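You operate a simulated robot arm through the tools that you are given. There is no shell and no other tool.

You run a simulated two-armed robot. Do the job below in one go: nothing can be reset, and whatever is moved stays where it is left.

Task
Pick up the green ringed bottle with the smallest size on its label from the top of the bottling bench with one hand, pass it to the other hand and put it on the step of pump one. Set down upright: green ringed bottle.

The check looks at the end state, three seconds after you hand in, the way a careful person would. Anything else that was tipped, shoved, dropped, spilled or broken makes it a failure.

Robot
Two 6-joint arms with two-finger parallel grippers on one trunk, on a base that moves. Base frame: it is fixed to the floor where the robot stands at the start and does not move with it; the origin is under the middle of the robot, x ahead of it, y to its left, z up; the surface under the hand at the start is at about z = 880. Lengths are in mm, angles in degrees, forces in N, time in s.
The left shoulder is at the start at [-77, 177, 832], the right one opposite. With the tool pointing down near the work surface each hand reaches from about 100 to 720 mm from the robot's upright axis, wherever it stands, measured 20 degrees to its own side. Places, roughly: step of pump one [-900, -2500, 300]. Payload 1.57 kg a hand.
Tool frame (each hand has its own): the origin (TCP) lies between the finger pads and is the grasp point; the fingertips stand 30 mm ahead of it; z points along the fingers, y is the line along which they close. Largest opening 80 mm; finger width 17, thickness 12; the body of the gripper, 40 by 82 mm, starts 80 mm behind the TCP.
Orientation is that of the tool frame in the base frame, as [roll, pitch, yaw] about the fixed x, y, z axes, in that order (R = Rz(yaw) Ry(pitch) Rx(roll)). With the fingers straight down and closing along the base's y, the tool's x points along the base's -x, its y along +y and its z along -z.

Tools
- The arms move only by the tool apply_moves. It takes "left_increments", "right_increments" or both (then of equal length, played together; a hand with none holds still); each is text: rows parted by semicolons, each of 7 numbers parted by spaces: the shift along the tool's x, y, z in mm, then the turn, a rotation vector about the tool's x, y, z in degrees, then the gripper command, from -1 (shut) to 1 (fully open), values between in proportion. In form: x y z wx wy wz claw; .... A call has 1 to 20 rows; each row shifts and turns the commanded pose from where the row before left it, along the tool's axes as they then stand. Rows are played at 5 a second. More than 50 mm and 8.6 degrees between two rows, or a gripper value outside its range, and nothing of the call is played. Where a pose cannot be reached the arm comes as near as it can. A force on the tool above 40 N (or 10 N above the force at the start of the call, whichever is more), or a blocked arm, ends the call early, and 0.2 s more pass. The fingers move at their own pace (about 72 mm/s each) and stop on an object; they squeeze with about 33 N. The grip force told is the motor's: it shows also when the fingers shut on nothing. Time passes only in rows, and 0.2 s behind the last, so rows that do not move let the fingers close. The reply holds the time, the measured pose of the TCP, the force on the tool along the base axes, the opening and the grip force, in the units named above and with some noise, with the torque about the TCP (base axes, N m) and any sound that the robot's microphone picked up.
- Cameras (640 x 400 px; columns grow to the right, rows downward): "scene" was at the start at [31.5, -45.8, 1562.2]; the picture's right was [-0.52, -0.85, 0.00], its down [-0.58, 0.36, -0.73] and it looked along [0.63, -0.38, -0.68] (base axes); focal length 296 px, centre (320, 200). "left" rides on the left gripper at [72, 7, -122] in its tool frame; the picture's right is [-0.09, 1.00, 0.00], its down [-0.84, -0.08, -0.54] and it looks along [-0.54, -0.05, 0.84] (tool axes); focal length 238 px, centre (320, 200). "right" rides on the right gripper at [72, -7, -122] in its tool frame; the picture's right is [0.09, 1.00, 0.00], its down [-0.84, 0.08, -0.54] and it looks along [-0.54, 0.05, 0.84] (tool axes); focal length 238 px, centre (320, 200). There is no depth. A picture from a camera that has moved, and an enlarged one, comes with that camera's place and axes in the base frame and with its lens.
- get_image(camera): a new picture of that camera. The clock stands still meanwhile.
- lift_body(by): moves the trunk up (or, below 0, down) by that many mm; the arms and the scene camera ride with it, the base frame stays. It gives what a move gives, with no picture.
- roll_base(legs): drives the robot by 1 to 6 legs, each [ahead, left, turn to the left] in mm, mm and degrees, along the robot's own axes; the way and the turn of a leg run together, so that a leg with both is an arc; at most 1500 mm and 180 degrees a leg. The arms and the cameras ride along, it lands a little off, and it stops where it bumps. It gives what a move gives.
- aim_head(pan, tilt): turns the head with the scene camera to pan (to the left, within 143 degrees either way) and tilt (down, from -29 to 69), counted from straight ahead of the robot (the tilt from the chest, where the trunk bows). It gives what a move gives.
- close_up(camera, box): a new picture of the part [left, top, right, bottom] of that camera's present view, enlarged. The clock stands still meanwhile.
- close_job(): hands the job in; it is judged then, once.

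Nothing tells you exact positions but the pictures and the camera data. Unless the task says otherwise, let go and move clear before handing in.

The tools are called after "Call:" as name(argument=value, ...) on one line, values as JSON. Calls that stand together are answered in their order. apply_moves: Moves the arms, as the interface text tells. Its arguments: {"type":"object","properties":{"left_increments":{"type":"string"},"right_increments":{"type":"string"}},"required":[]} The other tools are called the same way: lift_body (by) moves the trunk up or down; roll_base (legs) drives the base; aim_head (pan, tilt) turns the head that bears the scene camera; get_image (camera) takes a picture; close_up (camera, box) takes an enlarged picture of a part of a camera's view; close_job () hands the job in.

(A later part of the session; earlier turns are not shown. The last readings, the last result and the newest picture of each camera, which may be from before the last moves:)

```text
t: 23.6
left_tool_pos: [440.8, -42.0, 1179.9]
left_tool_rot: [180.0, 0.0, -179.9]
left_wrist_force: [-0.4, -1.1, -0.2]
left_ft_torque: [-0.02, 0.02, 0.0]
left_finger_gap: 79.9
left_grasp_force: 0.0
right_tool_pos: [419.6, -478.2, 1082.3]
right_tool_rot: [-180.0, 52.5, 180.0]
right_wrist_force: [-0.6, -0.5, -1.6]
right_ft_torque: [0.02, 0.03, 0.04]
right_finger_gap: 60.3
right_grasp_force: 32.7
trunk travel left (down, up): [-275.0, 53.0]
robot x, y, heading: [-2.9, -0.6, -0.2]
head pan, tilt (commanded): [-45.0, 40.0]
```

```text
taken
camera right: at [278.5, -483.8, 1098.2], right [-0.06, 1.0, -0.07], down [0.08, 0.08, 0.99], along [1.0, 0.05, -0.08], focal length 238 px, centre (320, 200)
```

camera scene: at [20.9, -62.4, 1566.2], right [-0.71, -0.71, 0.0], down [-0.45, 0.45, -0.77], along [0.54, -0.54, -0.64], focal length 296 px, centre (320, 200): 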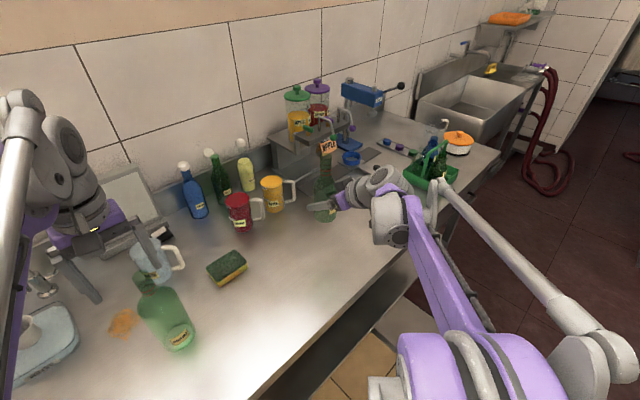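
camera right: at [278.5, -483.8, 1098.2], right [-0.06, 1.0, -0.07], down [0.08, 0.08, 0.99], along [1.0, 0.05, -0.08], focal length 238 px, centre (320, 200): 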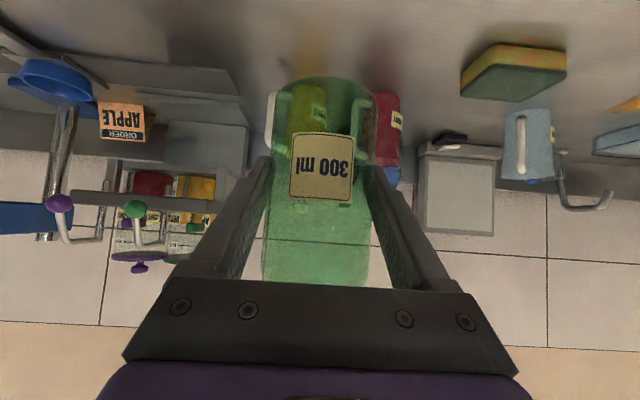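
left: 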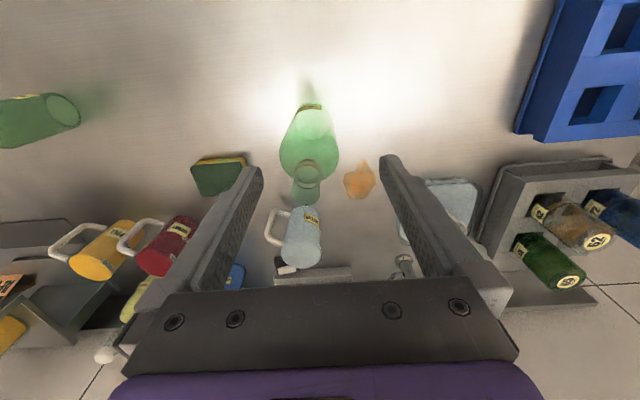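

The bottle lifted cleanly and weighs about 1.6 N. Before the handover I want clear space away from the bench, so I'll look behind the robot on both sides.

Call:
aim_head(pan=-143, tilt=35)

Call:
get_image(camera="scene")

Call:
aim_head(pan=143, tilt=35)

Call:
get_image(camera="scene")

Call:
aim_head(pan=-20, tilt=50)

Call:
get_image(camera="scene")

```text
t: 25.3
left_tool_pos: [441.0, -41.1, 1179.1]
left_tool_rot: [180.0, 0.0, -180.0]
left_wrist_force: [0.5, -0.2, -0.4]
left_ft_torque: [-0.01, -0.01, 0.0]
left_finger_gap: 79.8
left_grasp_force: 0.0
right_tool_pos: [419.7, -478.1, 1081.4]
right_tool_rot: [-180.0, 52.5, 180.0]
right_wrist_force: [-0.6, -0.2, -2.7]
right_ft_torque: [-0.01, 0.0, 0.01]
right_finger_gap: 59.9
right_grasp_force: 32.8
trunk travel left (down, up): [-275.0, 53.0]
robot x, y, heading: [4.6, -0.2, 0.0]
head pan, tilt (commanded): [-143.0, 35.0]
```

```text
taken
camera scene: at [-109.4, -55.5, 1573.8], right [-0.6, 0.8, 0.0], down [0.46, 0.35, -0.82], along [-0.65, -0.49, -0.57], focal length 296 px, centre (320, 200)
```

scene: 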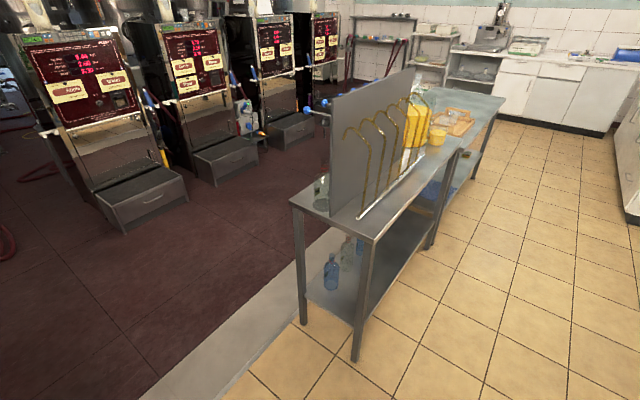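

```text
t: 29.3
left_tool_pos: [440.6, -40.7, 1179.8]
left_tool_rot: [180.0, 0.0, 180.0]
left_wrist_force: [0.8, -0.1, 0.4]
left_ft_torque: [-0.01, 0.0, 0.04]
left_finger_gap: 79.8
left_grasp_force: 0.0
right_tool_pos: [420.0, -477.1, 1080.7]
right_tool_rot: [180.0, 52.4, 180.0]
right_wrist_force: [-0.4, 0.3, -1.8]
right_ft_torque: [0.0, -0.01, 0.0]
right_finger_gap: 59.8
right_grasp_force: 32.6
trunk travel left (down, up): [-275.0, 53.0]
robot x, y, heading: [-1.1, -2.6, -0.1]
head pan, tilt (commanded): [143.0, 35.0]
```

```text
taken
camera scene: at [-109.4, 50.5, 1573.8], right [0.6, 0.8, 0.0], down [0.46, -0.35, -0.82], along [-0.65, 0.49, -0.57], focal length 296 px, centre (320, 200)
```

scene: 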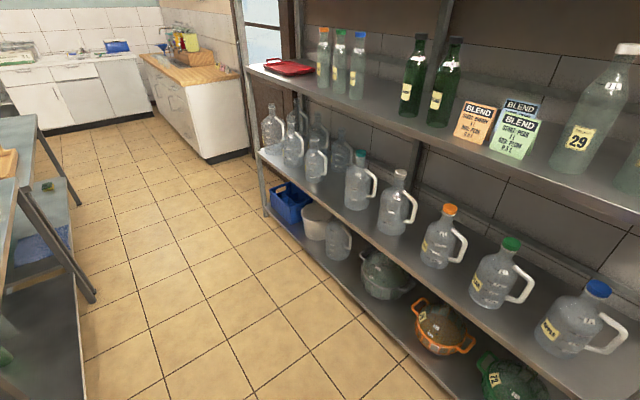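

```text
t: 31.8
left_tool_pos: [439.3, -41.5, 1179.7]
left_tool_rot: [-180.0, -0.1, -179.9]
left_wrist_force: [0.0, -0.5, -0.6]
left_ft_torque: [0.02, 0.02, 0.03]
left_finger_gap: 80.0
left_grasp_force: 0.1
right_tool_pos: [419.3, -478.2, 1080.5]
right_tool_rot: [-180.0, 52.5, 179.9]
right_wrist_force: [0.1, -0.2, -2.3]
right_ft_torque: [0.01, 0.01, -0.05]
right_finger_gap: 60.2
right_grasp_force: 33.2
trunk travel left (down, up): [-275.0, 53.0]
robot x, y, heading: [1.4, 0.3, 0.2]
head pan, tilt (commanded): [-20.0, 50.0]
```

```text
taken
camera scene: at [33.3, -28.8, 1552.1], right [-0.34, -0.94, 0.0], down [-0.72, 0.26, -0.64], along [0.6, -0.22, -0.77], focal length 296 px, centre (320, 200)
```

scene: 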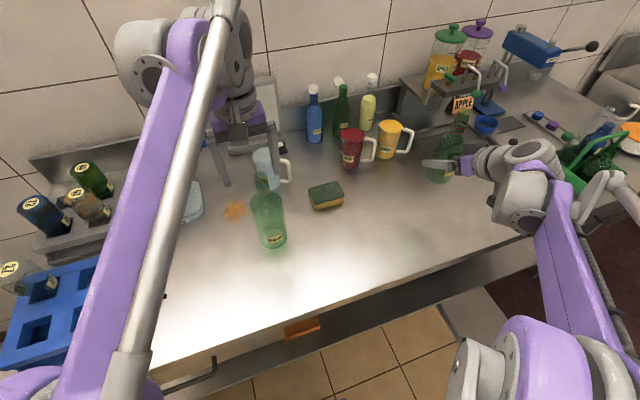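

The area behind is clear: the table starts near x=-855 at y<-368 and the shelf is near y=+800. I'll back away 350 mm from the bench with both hands held above it, then do the handover in open space.

Call:
roll_base(legs=[[-350, 0, 0]])

Call:
get_image(camera="scene")

```text
t: 34.0
left_tool_pos: [93.2, -39.3, 1178.8]
left_tool_rot: [-180.0, 0.0, -179.9]
left_wrist_force: [0.2, 1.6, -0.7]
left_ft_torque: [0.0, 0.0, 0.02]
left_finger_gap: 80.0
left_grasp_force: 0.0
right_tool_pos: [73.3, -477.8, 1081.0]
right_tool_rot: [-180.0, 52.5, 180.0]
right_wrist_force: [0.0, -0.7, -2.1]
right_ft_torque: [-0.01, 0.02, 0.01]
right_finger_gap: 60.1
right_grasp_force: 32.9
trunk travel left (down, up): [-275.0, 53.0]
robot x, y, heading: [-351.1, -1.6, -0.1]
head pan, tilt (commanded): [-20.0, 50.0]
```

```text
taken
camera scene: at [-314.5, -29.0, 1552.1], right [-0.34, -0.94, 0.0], down [-0.72, 0.26, -0.64], along [0.6, -0.22, -0.77], focal length 296 px, centre (320, 200)
```

scene: 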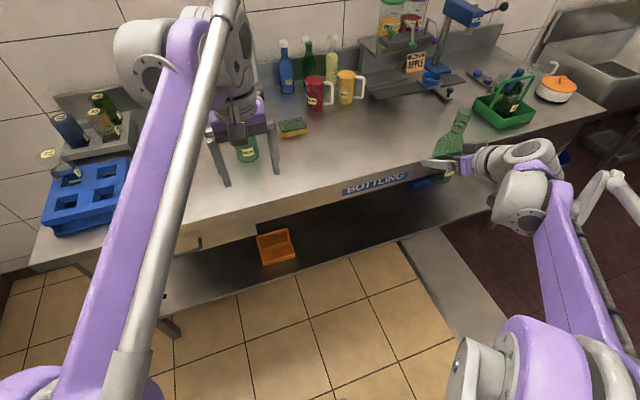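

I'm clear of the bench. Next the right hand brings the bottle inward to about (45, -150, 1000) while the left hand rises to sit above it.

Call:
apply_moves(left_increments="6 -13.8 -8.25 0 0 0 1; 6 -13.8 -8.25 0 0 0 1; 6 -13.8 -8.25 0 0 0 1; 6 -13.8 -8.25 0 0 0 1; 6 -13.8 -8.25 0 0 0 1; 6 -13.8 -8.25 0 0 0 1; 6 -13.8 -8.25 0 0 0 1; 6 -13.8 -8.25 0 0 0 1; 0 0 0 0 0 0 1; 0 0 0 0 0 0 1", right_increments="10.2 41 3.4 0 0 0 -1; 10.2 41 3.4 0 0 0 -1; 10.2 41 3.4 0 0 0 -1; 10.2 41 3.4 0 0 0 -1; 10.2 41 3.4 0 0 0 -1; 10.2 41 3.4 0 0 0 -1; 10.2 41 3.4 0 0 0 -1; 10.2 41 3.4 0 0 0 -1; 0 0 0 0 0 0 -1; 0 0 0 0 0 0 -1")

Call:
get_image(camera="scene")

Call:
get_image(camera="left")

Call:
get_image(camera="right")

```text
t: 36.2
left_tool_pos: [43.1, -149.2, 1241.3]
left_tool_rot: [180.0, 0.0, -180.0]
left_wrist_force: [0.2, 0.1, -0.6]
left_ft_torque: [-0.01, 0.01, -0.02]
left_finger_gap: 79.9
left_grasp_force: 0.0
left hand out of reach, approached as far as the arm can: row 8
right_tool_pos: [46.2, -148.2, 1001.5]
right_tool_rot: [-180.0, 52.4, 180.0]
right_wrist_force: [0.6, -1.0, -1.9]
right_ft_torque: [-0.01, 0.03, -0.03]
right_finger_gap: 60.3
right_grasp_force: 33.2
trunk travel left (down, up): [-275.0, 53.0]
robot x, y, heading: [-350.3, 0.7, -0.1]
head pan, tilt (commanded): [-20.0, 50.0]
```

```text
taken
camera scene: at [-314.3, -29.0, 1552.1], right [-0.34, -0.94, 0.0], down [-0.72, 0.26, -0.64], along [0.6, -0.22, -0.77], focal length 296 px, centre (320, 200)
```

scene: 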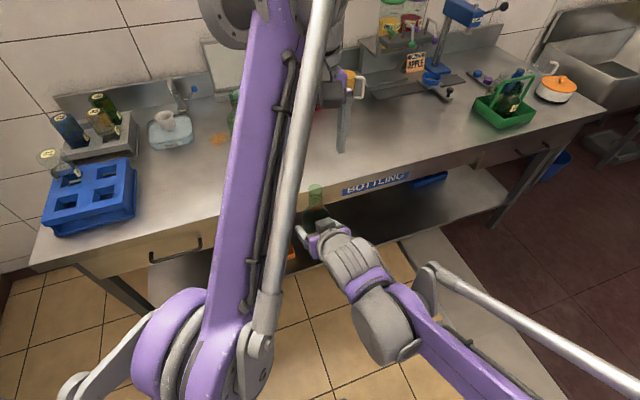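

```text
taken
camera left: at [-29.3, -142.5, 1363.0], right [0.09, 1.0, 0.0], down [0.84, -0.08, 0.54], along [0.54, -0.05, -0.84], focal length 238 px, centre (320, 200)
```

left: 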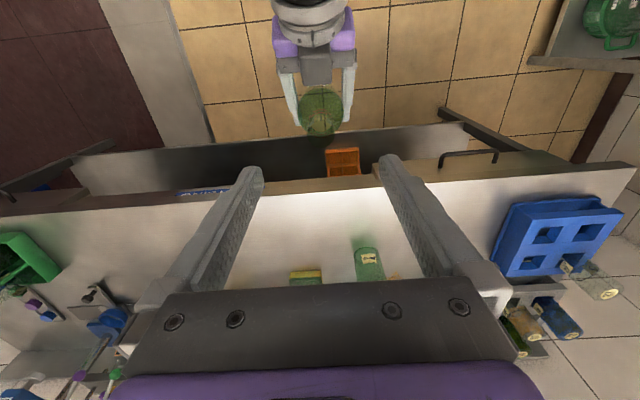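

```text
taken
camera right: at [-95.1, -154.7, 1017.5], right [-0.06, 1.0, -0.07], down [0.08, 0.08, 0.99], along [1.0, 0.05, -0.08], focal length 238 px, centre (320, 200)
```

right: 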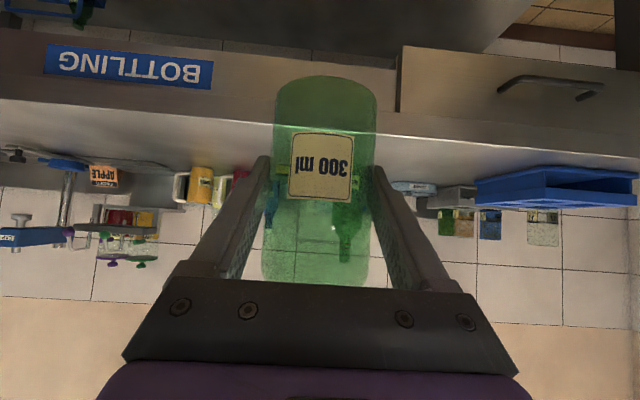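

The left hand is above the bottle, which the right hand still holds upright. I'll zoom with the left camera to line up with the neck.

Call:
close_up(camera="left", box=[270, 60, 380, 150])

Call:
close_up(camera="scene", box=[270, 130, 430, 260])

```text
4.44 times, centred on (325, 105) of left
camera zoom: at [-29.3, -142.5, 1363.0], right [0.09, 1.0, 0.0], down [0.84, -0.08, 0.54], along [0.54, -0.05, -0.84], focal length 1059 px, centre (298, 622)
```

zoom: 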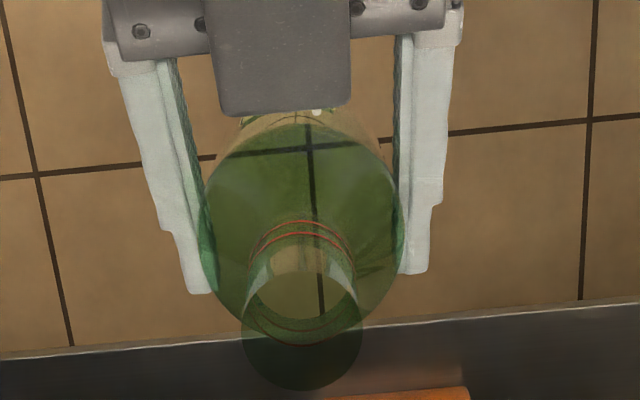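

```text
3.08 times, centred on (350, 195) of scene
camera zoom: at [-314.3, -29.0, 1552.1], right [-0.34, -0.94, 0.0], down [-0.72, 0.26, -0.64], along [0.6, -0.22, -0.77], focal length 910 px, centre (228, 215)
```

zoom: 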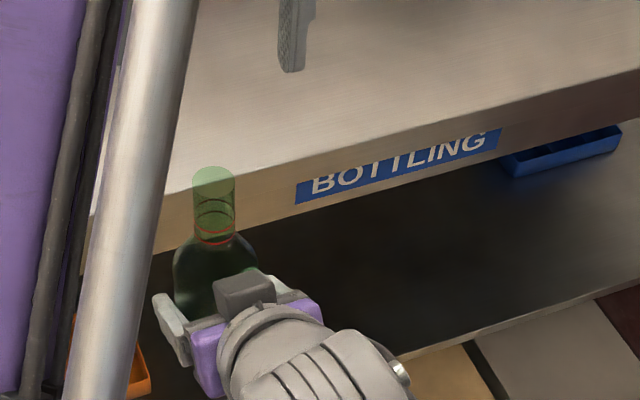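

The neck is centred at about (44, -148), right under the left tool. I'll lower the left hand 100 mm first, then check.

Call:
apply_moves(left_increments="0 0 20 0 0 0 1; 0 0 20 0 0 0 1; 0 0 20 0 0 0 1; 0 0 20 0 0 0 1; 0 0 20 0 0 0 1; 0 0 0 0 0 0 1; 0 0 0 0 0 0 1")

Call:
get_image(camera="left")

Call:
get_image(camera="scene")

```text
t: 37.8
left_tool_pos: [43.2, -146.7, 1142.1]
left_tool_rot: [-180.0, 0.0, -179.9]
left_wrist_force: [0.5, -0.2, 0.0]
left_ft_torque: [0.02, -0.02, 0.01]
left_finger_gap: 79.8
left_grasp_force: 0.3
right_tool_pos: [46.7, -148.5, 1001.1]
right_tool_rot: [180.0, 52.5, -179.9]
right_wrist_force: [-0.1, -0.5, -2.2]
right_ft_torque: [0.02, 0.0, -0.02]
right_finger_gap: 60.1
right_grasp_force: 32.8
trunk travel left (down, up): [-275.0, 53.0]
robot x, y, heading: [-346.5, 1.0, 0.2]
head pan, tilt (commanded): [-20.0, 50.0]
```

```text
taken
camera left: at [-29.3, -140.9, 1263.2], right [0.09, 1.0, 0.0], down [0.84, -0.08, 0.54], along [0.54, -0.05, -0.84], focal length 238 px, centre (320, 200)
```

left: 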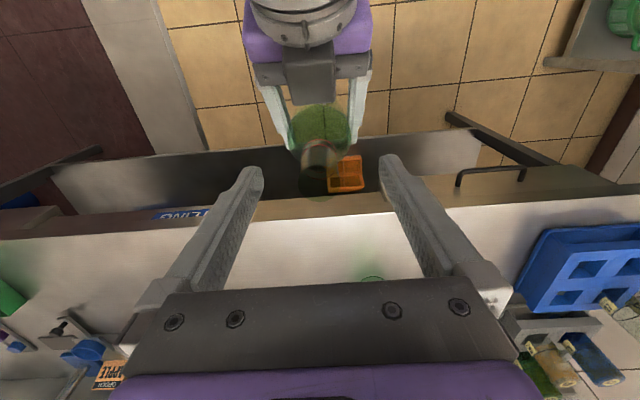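

```text
taken
camera scene: at [-314.4, -28.8, 1552.1], right [-0.34, -0.94, 0.0], down [-0.72, 0.26, -0.64], along [0.6, -0.22, -0.77], focal length 296 px, centre (320, 200)
```

scene: 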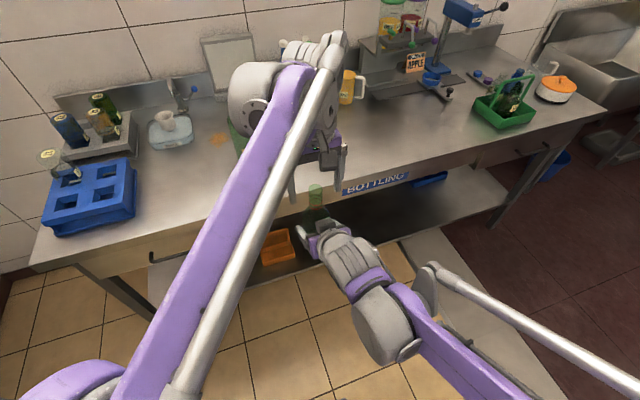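

The neck is centred between the left fingers. I'll lower another 27 mm and check once more.

Call:
apply_moves(left_increments="0 0 9 0 0 0 1; 0 0 9 0 0 0 1; 0 0 9 0 0 0 1; 0 0 0 0 0 0 1; 0 0 0 0 0 0 1")

Call:
get_image(camera="left")

Call:
close_up(camera="left", box=[240, 110, 400, 230])

Call:
close_up(camera="scene", box=[260, 120, 420, 240])

```text
t: 39.0
left_tool_pos: [41.8, -149.7, 1114.5]
left_tool_rot: [-179.9, 0.0, -179.8]
left_wrist_force: [0.0, -0.9, -0.4]
left_ft_torque: [-0.02, 0.01, 0.01]
left_finger_gap: 80.2
left_grasp_force: 0.0
right_tool_pos: [45.7, -148.2, 1001.2]
right_tool_rot: [-179.9, 52.6, -179.9]
right_wrist_force: [0.2, 0.6, -1.8]
right_ft_torque: [0.0, -0.01, -0.02]
right_finger_gap: 59.8
right_grasp_force: 33.4
trunk travel left (down, up): [-275.0, 53.0]
robot x, y, heading: [-346.9, 0.7, 0.0]
head pan, tilt (commanded): [-20.0, 50.0]
```

```text
taken
camera left: at [-30.0, -142.9, 1235.9], right [0.09, 1.0, 0.0], down [0.84, -0.08, 0.54], along [0.54, -0.05, -0.84], focal length 238 px, centre (320, 200)
```

left: 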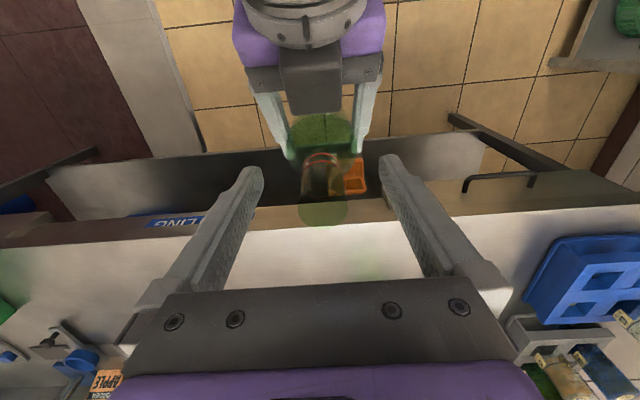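

```text
3.33 times, centred on (320, 170) of left
camera zoom: at [-30.0, -142.9, 1235.9], right [0.09, 1.0, 0.0], down [0.84, -0.08, 0.54], along [0.54, -0.05, -0.84], focal length 794 px, centre (320, 300)
```

zoom: 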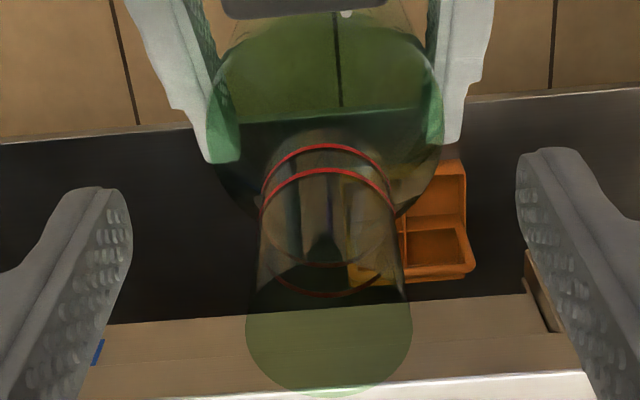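

```text
3.33 times, centred on (340, 180) of scene
camera zoom: at [-314.5, -28.8, 1552.1], right [-0.34, -0.94, 0.0], down [-0.72, 0.26, -0.64], along [0.6, -0.22, -0.77], focal length 986 px, centre (253, 267)
```

zoom: 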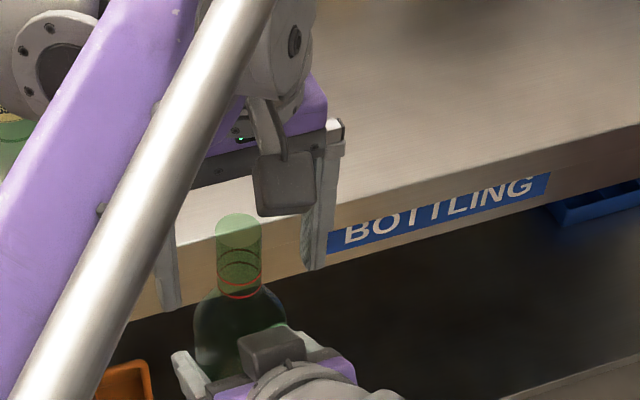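

The left fingers are around the neck with about 1–2 mm of alignment error and the tips sit just above the shoulder. I'll close the left gripper while the right one keeps holding.

Call:
apply_moves(left_increments="0 0 0 0 0 0 0.5; 0 0 0 0 0 0 0; 0 0 0 0 0 0 -0.2; 0 0 0 0 0 0 -1; 0 0 0 0 0 0 -1; 0 0 0 0 0 0 -1; 0 0 0 0 0 0 -1", right_increments="0 0 0 0 0 0 -1; 0 0 0 0 0 0 -1; 0 0 0 0 0 0 -1; 0 0 0 0 0 0 -1; 0 0 0 0 0 0 -1; 0 0 0 0 0 0 -1; 0 0 0 0 0 0 -1")

Call:
get_image(camera="left")

Call:
close_up(camera="scene", box=[260, 120, 420, 240])

```text
t: 40.6
left_tool_pos: [43.3, -149.1, 1114.7]
left_tool_rot: [180.0, 0.0, -179.9]
left_wrist_force: [-4.4, 19.6, -0.7]
left_ft_torque: [1.18, 0.22, 0.25]
left_finger_gap: 24.6
left_grasp_force: 32.9
right_tool_pos: [46.5, -147.5, 1001.0]
right_tool_rot: [-179.9, 52.5, -180.0]
right_wrist_force: [2.4, -18.8, -1.8]
right_ft_torque: [1.01, 0.15, -0.22]
right_finger_gap: 60.4
right_grasp_force: 33.1
trunk travel left (down, up): [-275.0, 53.0]
robot x, y, heading: [-348.7, 0.2, -0.1]
head pan, tilt (commanded): [-20.0, 50.0]
```

```text
taken
camera left: at [-29.9, -142.3, 1236.0], right [0.09, 1.0, 0.0], down [0.84, -0.08, 0.54], along [0.54, -0.05, -0.84], focal length 238 px, centre (320, 200)
```

left: 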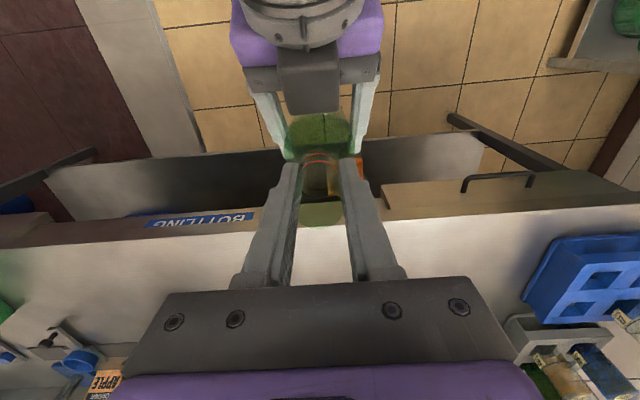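

```text
3.33 times, centred on (340, 180) of scene
camera zoom: at [-314.5, -28.8, 1552.1], right [-0.34, -0.94, 0.0], down [-0.72, 0.26, -0.64], along [0.6, -0.22, -0.77], focal length 986 px, centre (253, 267)
```

zoom: 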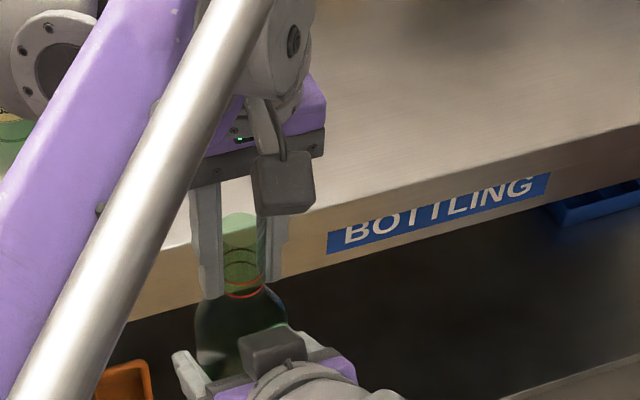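

Both hands hold the bottle, gap 24.6 mm at the neck, but there's about 19 N of sideways preload. I'll nudge the left hand slightly to the left to relieve it before releasing the right.

Call:
apply_moves(left_increments="0 0.7 0 0 0 0 -1; 0 0 0 0 0 0 -1", right_increments="0 0 0 0 0 0 -1; 0 0 0 0 0 0 -1")

```text
t: 41.2
left_tool_pos: [43.6, -149.4, 1114.4]
left_tool_rot: [180.0, -0.1, -180.0]
left_wrist_force: [-5.9, 16.1, 6.0]
left_ft_torque: [1.24, 0.29, 0.21]
left_finger_gap: 24.5
left_grasp_force: 33.2
right_tool_pos: [45.4, -149.1, 1000.6]
right_tool_rot: [180.0, 52.5, -179.9]
right_wrist_force: [6.3, -16.2, -6.9]
right_ft_torque: [0.68, 0.35, -0.14]
right_finger_gap: 60.2
right_grasp_force: 33.3
trunk travel left (down, up): [-275.0, 53.0]
robot x, y, heading: [-348.4, 0.9, 0.0]
head pan, tilt (commanded): [-20.0, 50.0]
```

The preload dropped a little, so I'll nudge further the same way.

Call:
apply_moves(left_increments="0 0.8 0 0 0 0 -1; 0 0.8 0 0 0 0 -1; 0 0 0 0 0 0 -1", right_increments="0 0 0 0 0 0 -1; 0 0 0 0 0 0 -1; 0 0 0 0 0 0 -1")

```text
t: 42.0
left_tool_pos: [43.3, -147.2, 1114.0]
left_tool_rot: [-179.9, 0.1, -180.0]
left_wrist_force: [-2.1, 4.1, 8.5]
left_ft_torque: [0.57, 0.61, 0.25]
left_finger_gap: 24.3
left_grasp_force: 33.1
right_tool_pos: [45.1, -148.8, 1000.1]
right_tool_rot: [180.0, 52.5, -179.9]
right_wrist_force: [2.1, -5.1, -11.5]
right_ft_torque: [-0.04, -0.36, -0.23]
right_finger_gap: 60.0
right_grasp_force: 33.0
trunk travel left (down, up): [-275.0, 53.0]
robot x, y, heading: [-350.4, -0.7, -0.2]
head pan, tilt (commanded): [-20.0, 50.0]
```

The preload is now small. I'll open the right gripper fully and check that the left hand alone carries the bottle.

Call:
apply_moves(left_increments="0 0 0 0 0 0 -1; 0 0 0 0 0 0 -1; 0 0 0 0 0 0 -1; 0 0 0 0 0 0 -1", right_increments="0 0 0 0 0 0 0.6; 0 0 0 0 0 0 0.8; 0 0 0 0 0 0 1; 0 0 0 0 0 0 1")

Call:
get_image(camera="right")

Call:
get_image(camera="left")

```text
t: 43.0
left_tool_pos: [41.8, -146.4, 1114.9]
left_tool_rot: [-180.0, 0.0, -179.9]
left_wrist_force: [-0.3, 0.9, -0.4]
left_ft_torque: [0.03, 0.01, 0.0]
left_finger_gap: 24.2
left_grasp_force: 33.0
right_tool_pos: [46.2, -148.5, 1001.6]
right_tool_rot: [179.9, 52.5, -179.8]
right_wrist_force: [-0.1, -0.4, -0.7]
right_ft_torque: [0.0, 0.01, 0.0]
right_finger_gap: 79.9
right_grasp_force: 0.1
trunk travel left (down, up): [-275.0, 53.0]
robot x, y, heading: [-348.3, -3.6, -0.3]
head pan, tilt (commanded): [-20.0, 50.0]
```

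```text
taken
camera right: at [-95.2, -154.7, 1017.5], right [-0.06, 1.0, -0.07], down [0.08, 0.08, 0.99], along [1.0, 0.05, -0.08], focal length 238 px, centre (320, 200)
```

right: 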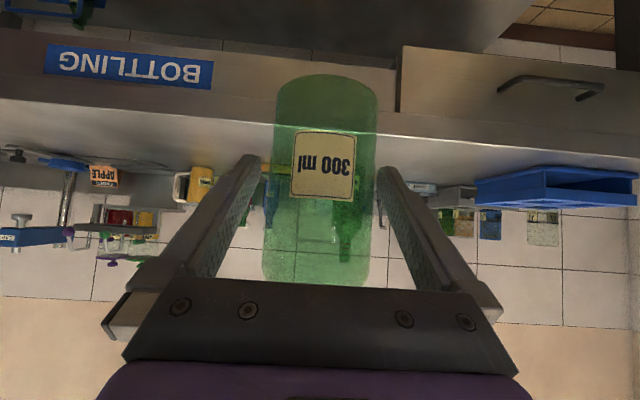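

```text
taken
camera left: at [-29.9, -140.1, 1235.6], right [0.09, 1.0, 0.0], down [0.84, -0.08, 0.54], along [0.54, -0.05, -0.84], focal length 238 px, centre (320, 200)
```

left: 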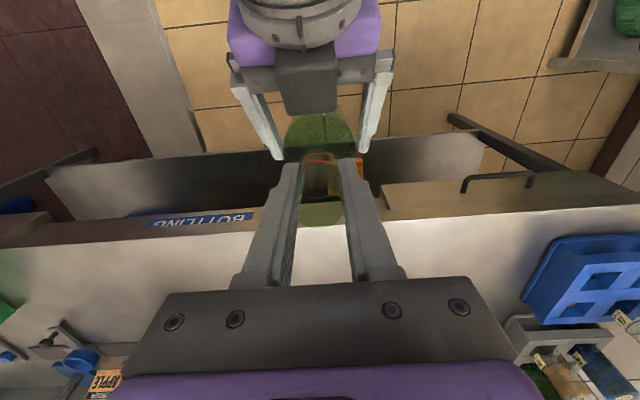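

The left hand holds the bottle alone and the right fingers are open with clearance on both sides. I'll back the right hand straight out, then swing it away to the right.

Call:
apply_moves(right_increments="9.1 0 -11.9 0 0 0 1; 12.2 0 -15.9 0 0 0 1; 12.2 0 -15.9 0 0 0 1; 12.2 0 -15.9 0 0 0 1; 9.1 0 -11.9 0 0 0 1; 0 0 0 0 0 0 1")

Call:
get_image(camera="right")

Call:
get_image(camera="scene")

```text
t: 44.4
left_tool_pos: [43.1, -146.7, 1115.1]
left_tool_rot: [-180.0, 0.0, -179.9]
left_wrist_force: [-0.3, -0.3, 0.3]
left_ft_torque: [0.0, -0.03, -0.01]
left_finger_gap: 24.2
left_grasp_force: 33.3
right_tool_pos: [-44.8, -149.1, 999.4]
right_tool_rot: [180.0, 52.5, -179.9]
right_wrist_force: [-0.2, -0.5, -0.1]
right_ft_torque: [0.0, -0.01, -0.02]
right_finger_gap: 79.8
right_grasp_force: 0.1
trunk travel left (down, up): [-275.0, 53.0]
robot x, y, heading: [-351.1, 0.1, 0.0]
head pan, tilt (commanded): [-20.0, 50.0]
```

```text
taken
camera right: at [-185.6, -155.7, 1015.8], right [-0.06, 1.0, -0.07], down [0.08, 0.08, 0.99], along [1.0, 0.05, -0.08], focal length 238 px, centre (320, 200)
```

right: 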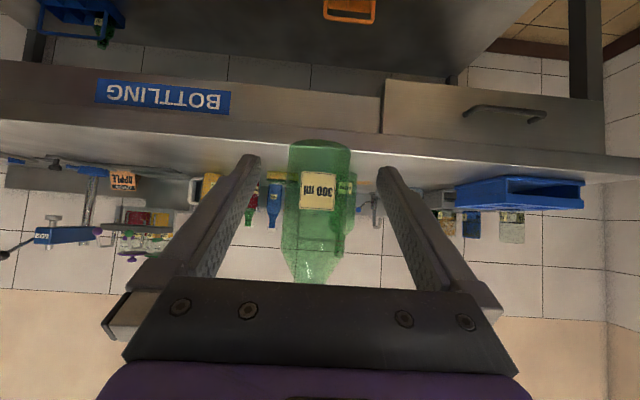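

```text
taken
camera scene: at [-314.0, -28.7, 1552.1], right [-0.34, -0.94, 0.0], down [-0.72, 0.26, -0.64], along [0.6, -0.22, -0.77], focal length 296 px, centre (320, 200)
```

scene: 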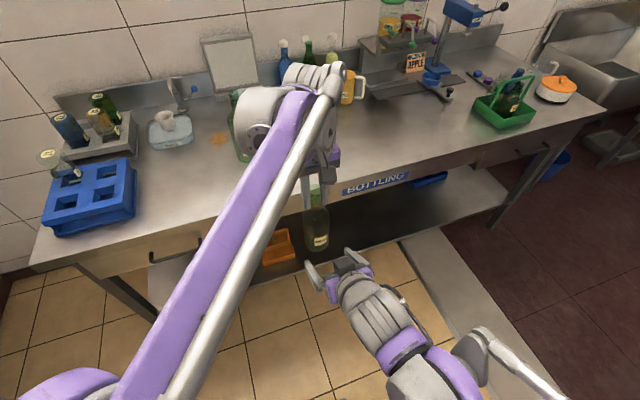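

The handover is done: the bottle hangs upright in the left hand and the right hand is clear. I'll move the right hand out to its own side and carry the bottle to the left side before driving.

Call:
apply_moves(left_increments="0 0 0 0 0 0 -1; 0 0 0 0 0 0 -1; 0 15 0 0 0 0 -1; 0 30 0 0 0 0 -1; 0 35 0 0 0 0 -1; 0 35 0 0 0 0 -1; 0 35 0 0 0 0 -1; 0 30 0 0 0 0 -1; 0 15 0 0 0 0 -1; 0 0 0 0 0 0 -1", right_increments="0 -30 0 0 0 0 1; 0 -40 0 0 0 0 1; 0 -40 0 0 0 0 1; 0 -40 0 0 0 0 1; 0 -40 0 0 0 0 1; 0 -40 0 0 0 0 1; 0 -40 0 0 0 0 1; 0 0 0 0 0 0 1; 0 0 0 0 0 0 1; 0 0 0 0 0 0 1")

Call:
get_image(camera="scene")

Call:
get_image(camera="left")

```text
t: 46.6
left_tool_pos: [42.0, 48.0, 1115.1]
left_tool_rot: [180.0, 0.0, -180.0]
left_wrist_force: [-0.3, -0.4, -0.8]
left_ft_torque: [0.02, 0.02, -0.01]
left_finger_gap: 24.3
left_grasp_force: 32.2
right_tool_pos: [-46.0, -420.9, 999.2]
right_tool_rot: [180.0, 52.4, -179.9]
right_wrist_force: [0.0, 0.3, 0.9]
right_ft_torque: [-0.01, 0.02, 0.02]
right_finger_gap: 80.0
right_grasp_force: 0.1
trunk travel left (down, up): [-275.0, 53.0]
robot x, y, heading: [-349.1, 3.0, 0.1]
head pan, tilt (commanded): [-20.0, 50.0]
```

```text
taken
camera scene: at [-314.5, -28.8, 1552.1], right [-0.34, -0.94, 0.0], down [-0.72, 0.26, -0.64], along [0.6, -0.22, -0.77], focal length 296 px, centre (320, 200)
```

scene: 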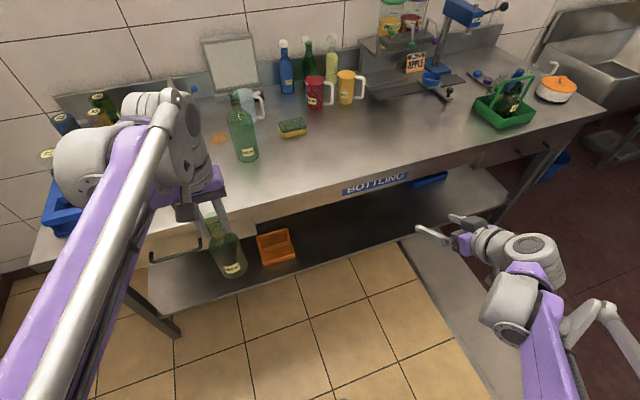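

```text
taken
camera left: at [-31.2, 54.8, 1236.4], right [0.09, 1.0, 0.0], down [0.84, -0.08, 0.54], along [0.54, -0.05, -0.84], focal length 238 px, centre (320, 200)
```

left: 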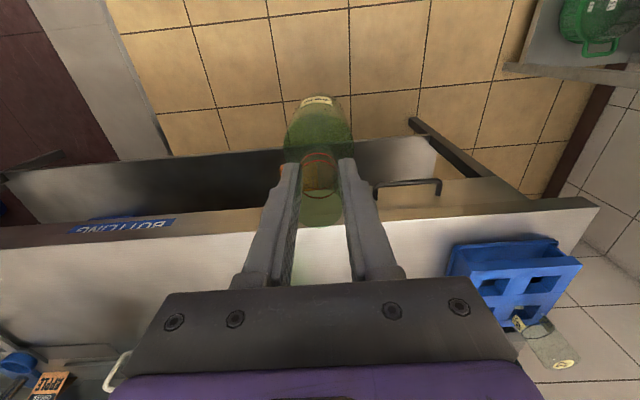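

Both hands are tucked on their own sides. I estimate pump one's step at x -1165…-592, y -2645…-2361, top z≈268, facing +y. I'll strafe right down the aisle, then turn right to face the pumps.

Call:
roll_base(legs=[[0, -600, 0], [0, -600, 0]])

Call:
aim_head(pan=-90, tilt=30)

Call:
get_image(camera="scene")

Call:
get_image(camera="left")

```text
t: 57.6
left_tool_pos: [34.9, -1149.4, 1115.5]
left_tool_rot: [179.9, -0.1, 179.2]
left_wrist_force: [-0.3, 0.1, -0.1]
left_ft_torque: [0.0, -0.01, 0.0]
left_finger_gap: 24.1
left_grasp_force: 33.5
right_tool_pos: [-57.2, -1615.4, 999.7]
right_tool_rot: [-179.9, 52.4, 179.2]
right_wrist_force: [0.3, 0.9, -0.4]
right_ft_torque: [0.0, -0.02, -0.01]
right_finger_gap: 79.9
right_grasp_force: 0.1
trunk travel left (down, up): [-275.0, 53.0]
robot x, y, heading: [-354.6, -1194.6, -0.8]
head pan, tilt (commanded): [-20.0, 50.0]
```

```text
t: 59.0
left_tool_pos: [35.9, -1149.5, 1115.1]
left_tool_rot: [-180.0, 0.1, 179.2]
left_wrist_force: [0.2, 0.2, 1.3]
left_ft_torque: [0.02, 0.03, 0.02]
left_finger_gap: 24.3
left_grasp_force: 32.8
right_tool_pos: [-57.2, -1617.8, 999.7]
right_tool_rot: [-179.9, 52.5, 179.2]
right_wrist_force: [-0.5, 0.2, -0.3]
right_ft_torque: [-0.01, -0.01, 0.04]
right_finger_gap: 80.1
right_grasp_force: 0.0
trunk travel left (down, up): [-275.0, 53.0]
robot x, y, heading: [-356.9, -1191.8, -0.4]
head pan, tilt (commanded): [-90.0, 30.0]
```

```text
taken
camera scene: at [-393.6, -1284.5, 1581.6], right [-1.0, 0.01, 0.0], down [0.01, 0.5, -0.87], along [-0.01, -0.87, -0.5], focal length 296 px, centre (320, 200)
```

scene: 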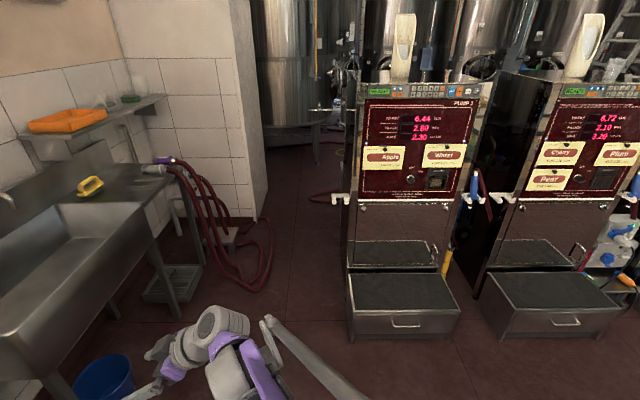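

```text
taken
camera left: at [-36.0, -1142.0, 1236.4], right [0.11, 0.99, 0.0], down [0.84, -0.09, 0.54], along [0.54, -0.06, -0.84], focal length 238 px, centre (320, 200)
```

left: 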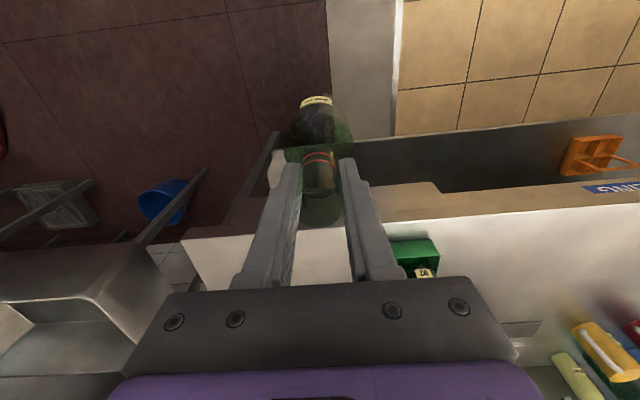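

The step of pump 1 is clear and facing me. I'll move a bit further from the table and the bench, then turn right 90° to face the pumps.

Call:
roll_base(legs=[[-150, -250, 0], [0, 0, -45], [0, 0, -44.5]])

Call:
aim_head(pan=-10, tilt=40)

Call:
get_image(camera="scene")

Call:
get_image(camera="left")

```text
t: 66.0
left_tool_pos: [-468.2, -1831.5, 1115.2]
left_tool_rot: [180.0, 0.0, 88.9]
left_wrist_force: [-0.2, 0.2, -0.5]
left_ft_torque: [0.01, 0.0, -0.02]
left_finger_gap: 24.1
left_grasp_force: 33.0
right_tool_pos: [-935.0, -1732.6, 998.1]
right_tool_rot: [-179.9, 52.5, 89.0]
right_wrist_force: [-0.5, 0.0, -0.1]
right_ft_torque: [0.02, 0.0, 0.0]
right_finger_gap: 80.2
right_grasp_force: 0.0
trunk travel left (down, up): [-275.0, 53.0]
robot x, y, heading: [-507.2, -1441.1, -91.0]
head pan, tilt (commanded): [-90.0, 30.0]
```

```text
t: 67.5
left_tool_pos: [-468.4, -1830.7, 1115.2]
left_tool_rot: [180.0, 0.1, 88.9]
left_wrist_force: [0.0, -0.1, 0.4]
left_ft_torque: [-0.01, -0.03, 0.0]
left_finger_gap: 24.1
left_grasp_force: 33.2
right_tool_pos: [-933.4, -1733.1, 999.3]
right_tool_rot: [180.0, 52.5, 88.8]
right_wrist_force: [-0.1, 0.0, 0.1]
right_ft_torque: [-0.02, -0.02, -0.03]
right_finger_gap: 79.9
right_grasp_force: 0.0
trunk travel left (down, up): [-275.0, 53.0]
robot x, y, heading: [-508.2, -1439.4, -91.1]
head pan, tilt (commanded): [-10.0, 40.0]
```

```text
taken
camera scene: at [-521.4, -1485.7, 1566.3], right [-0.98, 0.19, 0.0], down [0.12, 0.63, -0.77], along [-0.15, -0.75, -0.64], focal length 296 px, centre (320, 200)
```

scene: 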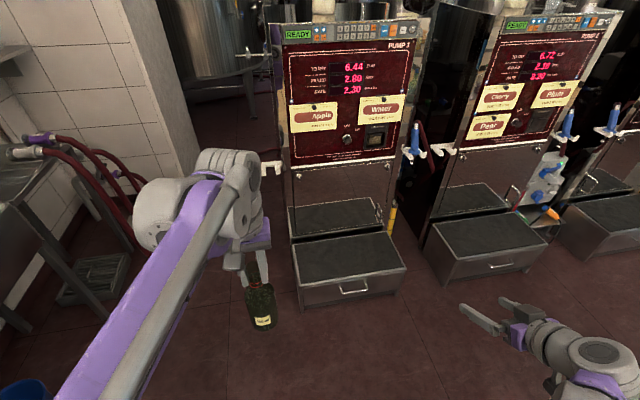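

```text
taken
camera left: at [-460.2, -1759.3, 1236.4], right [0.99, -0.11, 0.0], down [-0.09, -0.84, 0.54], along [-0.06, -0.54, -0.84], focal length 238 px, centre (320, 200)
```

left: 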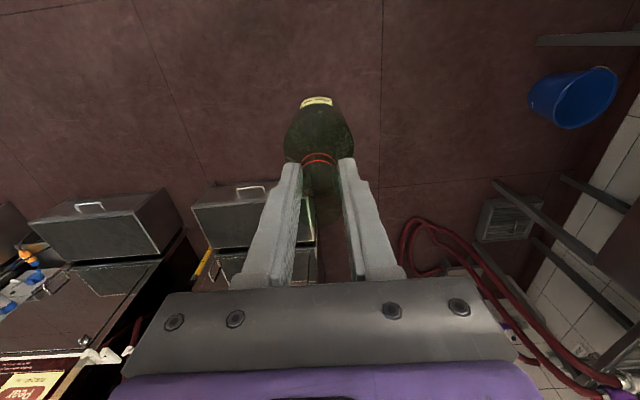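

I'm facing the pumps and the bottle hangs steady. I'll zoom in on pump one's step to refine where it is.

Call:
close_up(camera="scene", box=[270, 180, 430, 320])

```text
2.86 times, centred on (350, 250) of scene
camera zoom: at [-521.4, -1485.7, 1566.3], right [-0.98, 0.19, 0.0], down [0.12, 0.63, -0.77], along [-0.15, -0.75, -0.64], focal length 845 px, centre (234, 57)
```

zoom: 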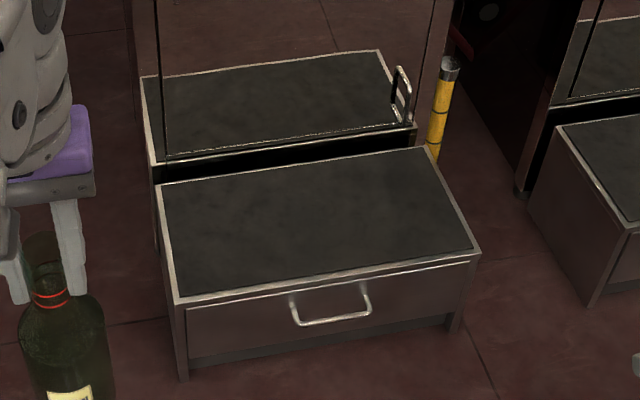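

The step's front edge is at y≈-2360, x from -588 to -1163, and top z≈265. I'll aim to set the bottle at about (-878, -2450). I'll strafe right to line up, then drive forward most of the way.

Call:
roll_base(legs=[[0, -455, 1], [300, 0, 0]])

Call:
get_image(camera="scene")

Call:
get_image(camera="left")

```text
t: 73.7
left_tool_pos: [-909.5, -2123.2, 1114.9]
left_tool_rot: [-180.0, 0.0, 90.3]
left_wrist_force: [0.5, -0.1, -0.2]
left_ft_torque: [0.03, -0.02, -0.01]
left_finger_gap: 24.0
left_grasp_force: 33.1
right_tool_pos: [-1377.0, -2038.3, 999.1]
right_tool_rot: [-179.9, 52.5, 90.4]
right_wrist_force: [-0.2, -1.2, -0.9]
right_ft_torque: [0.02, -0.02, -0.02]
right_finger_gap: 80.1
right_grasp_force: 0.0
trunk travel left (down, up): [-275.0, 53.0]
robot x, y, heading: [-961.4, -1737.3, -89.8]
head pan, tilt (commanded): [-10.0, 40.0]
```

```text
taken
camera scene: at [-971.5, -1779.8, 1566.2], right [-0.99, 0.17, 0.0], down [0.11, 0.63, -0.77], along [-0.13, -0.76, -0.64], focal length 296 px, centre (320, 200)
```

scene: 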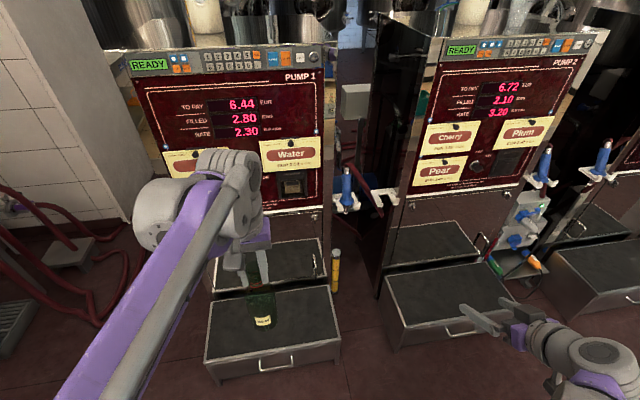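

```text
taken
camera left: at [-903.6, -2051.6, 1236.3], right [1.0, -0.09, 0.0], down [-0.07, -0.84, 0.54], along [-0.05, -0.54, -0.84], focal length 238 px, centre (320, 200)
```

left: 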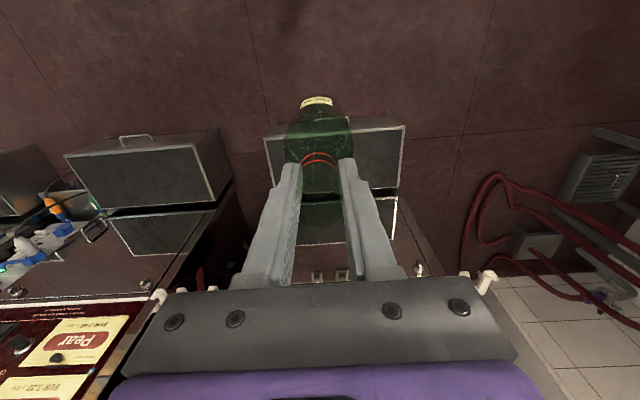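

I'm well aligned and the bottle sits over the step's line. I'll drive another 150 mm forward and lower the trunk partly.

Call:
roll_base(legs=[[150, 0, 0]])

Call:
lift_body(by=-150)

Call:
get_image(camera="scene")

Call:
get_image(camera="left")

```text
t: 75.0
left_tool_pos: [-909.3, -2271.7, 1115.8]
left_tool_rot: [179.9, 0.0, 90.1]
left_wrist_force: [-0.2, -0.1, -0.1]
left_ft_torque: [0.04, 0.0, -0.02]
left_finger_gap: 23.9
left_grasp_force: 32.9
right_tool_pos: [-1378.4, -2185.2, 998.6]
right_tool_rot: [180.0, 52.5, 90.1]
right_wrist_force: [0.1, -1.3, 0.7]
right_ft_torque: [0.03, 0.03, 0.02]
right_finger_gap: 79.9
right_grasp_force: 0.0
trunk travel left (down, up): [-275.0, 53.0]
robot x, y, heading: [-957.6, -1880.2, -89.9]
head pan, tilt (commanded): [-10.0, 40.0]
```

```text
t: 76.8
left_tool_pos: [-908.7, -2272.3, 965.2]
left_tool_rot: [180.0, 0.0, 90.0]
left_wrist_force: [-0.2, 0.2, 0.8]
left_ft_torque: [0.02, -0.02, 0.0]
left_finger_gap: 24.1
left_grasp_force: 33.2
right_tool_pos: [-1377.7, -2185.3, 848.0]
right_tool_rot: [179.9, 52.5, 90.2]
right_wrist_force: [-0.3, 0.9, -0.4]
right_ft_torque: [0.0, -0.02, 0.01]
right_finger_gap: 80.0
right_grasp_force: 0.1
trunk travel left (down, up): [-125.0, 203.0]
robot x, y, heading: [-956.2, -1884.8, -90.1]
head pan, tilt (commanded): [-10.0, 40.0]
```

```text
taken
camera scene: at [-971.0, -1942.0, 1415.3], right [-0.99, 0.17, 0.0], down [0.11, 0.63, -0.77], along [-0.13, -0.75, -0.64], focal length 296 px, centre (320, 200)
```

scene: 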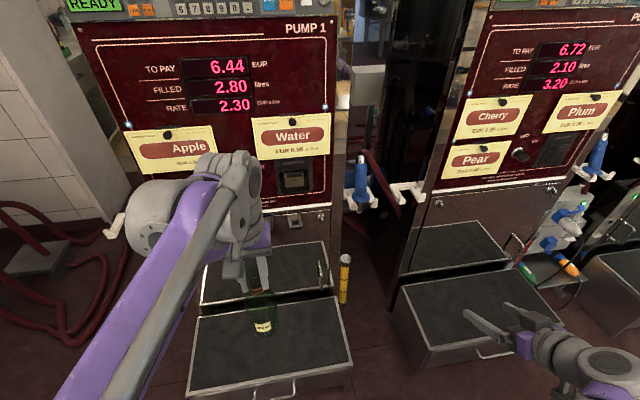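

```text
taken
camera left: at [-903.9, -2199.9, 1086.6], right [1.0, -0.09, 0.0], down [-0.08, -0.84, 0.54], along [-0.05, -0.54, -0.84], focal length 238 px, centre (320, 200)
```

left: 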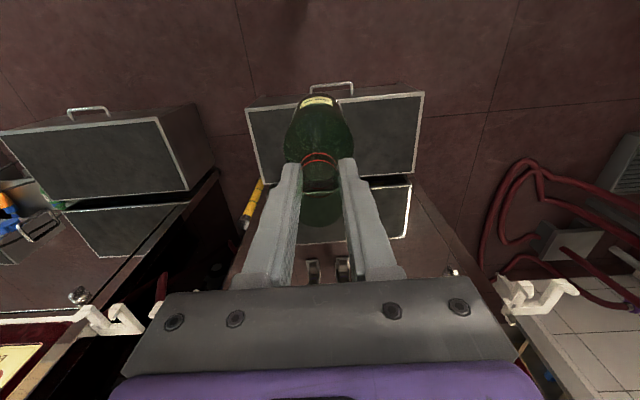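

Everything rides along fine. I'll lower the trunk the remaining 125 mm, then reach forward and down with the left arm.

Call:
lift_body(by=-124)

Call:
get_image(camera="scene")

```text
t: 78.3
left_tool_pos: [-910.0, -2272.6, 841.8]
left_tool_rot: [180.0, 0.0, 90.1]
left_wrist_force: [-0.3, 1.8, 0.4]
left_ft_torque: [0.05, -0.03, 0.0]
left_finger_gap: 24.2
left_grasp_force: 33.2
right_tool_pos: [-1377.9, -2185.2, 724.5]
right_tool_rot: [-180.0, 52.5, 90.1]
right_wrist_force: [1.0, 0.8, -0.2]
right_ft_torque: [-0.07, -0.01, 0.02]
right_finger_gap: 80.0
right_grasp_force: 0.0
trunk travel left (down, up): [-1.0, 327.0]
robot x, y, heading: [-962.4, -1879.6, -89.9]
head pan, tilt (commanded): [-10.0, 40.0]
```

```text
taken
camera scene: at [-971.0, -1978.3, 1289.0], right [-0.99, 0.17, 0.0], down [0.11, 0.63, -0.77], along [-0.13, -0.75, -0.64], focal length 296 px, centre (320, 200)
```

scene: 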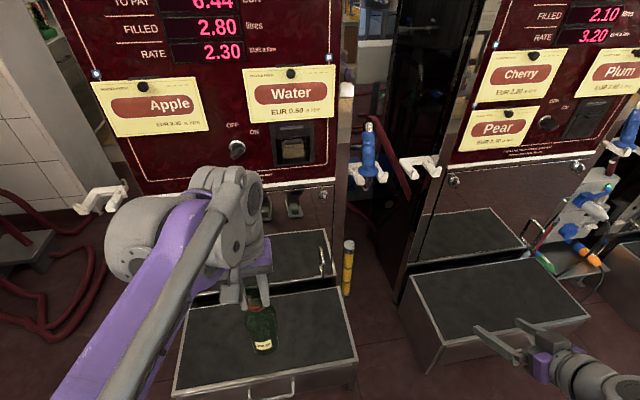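

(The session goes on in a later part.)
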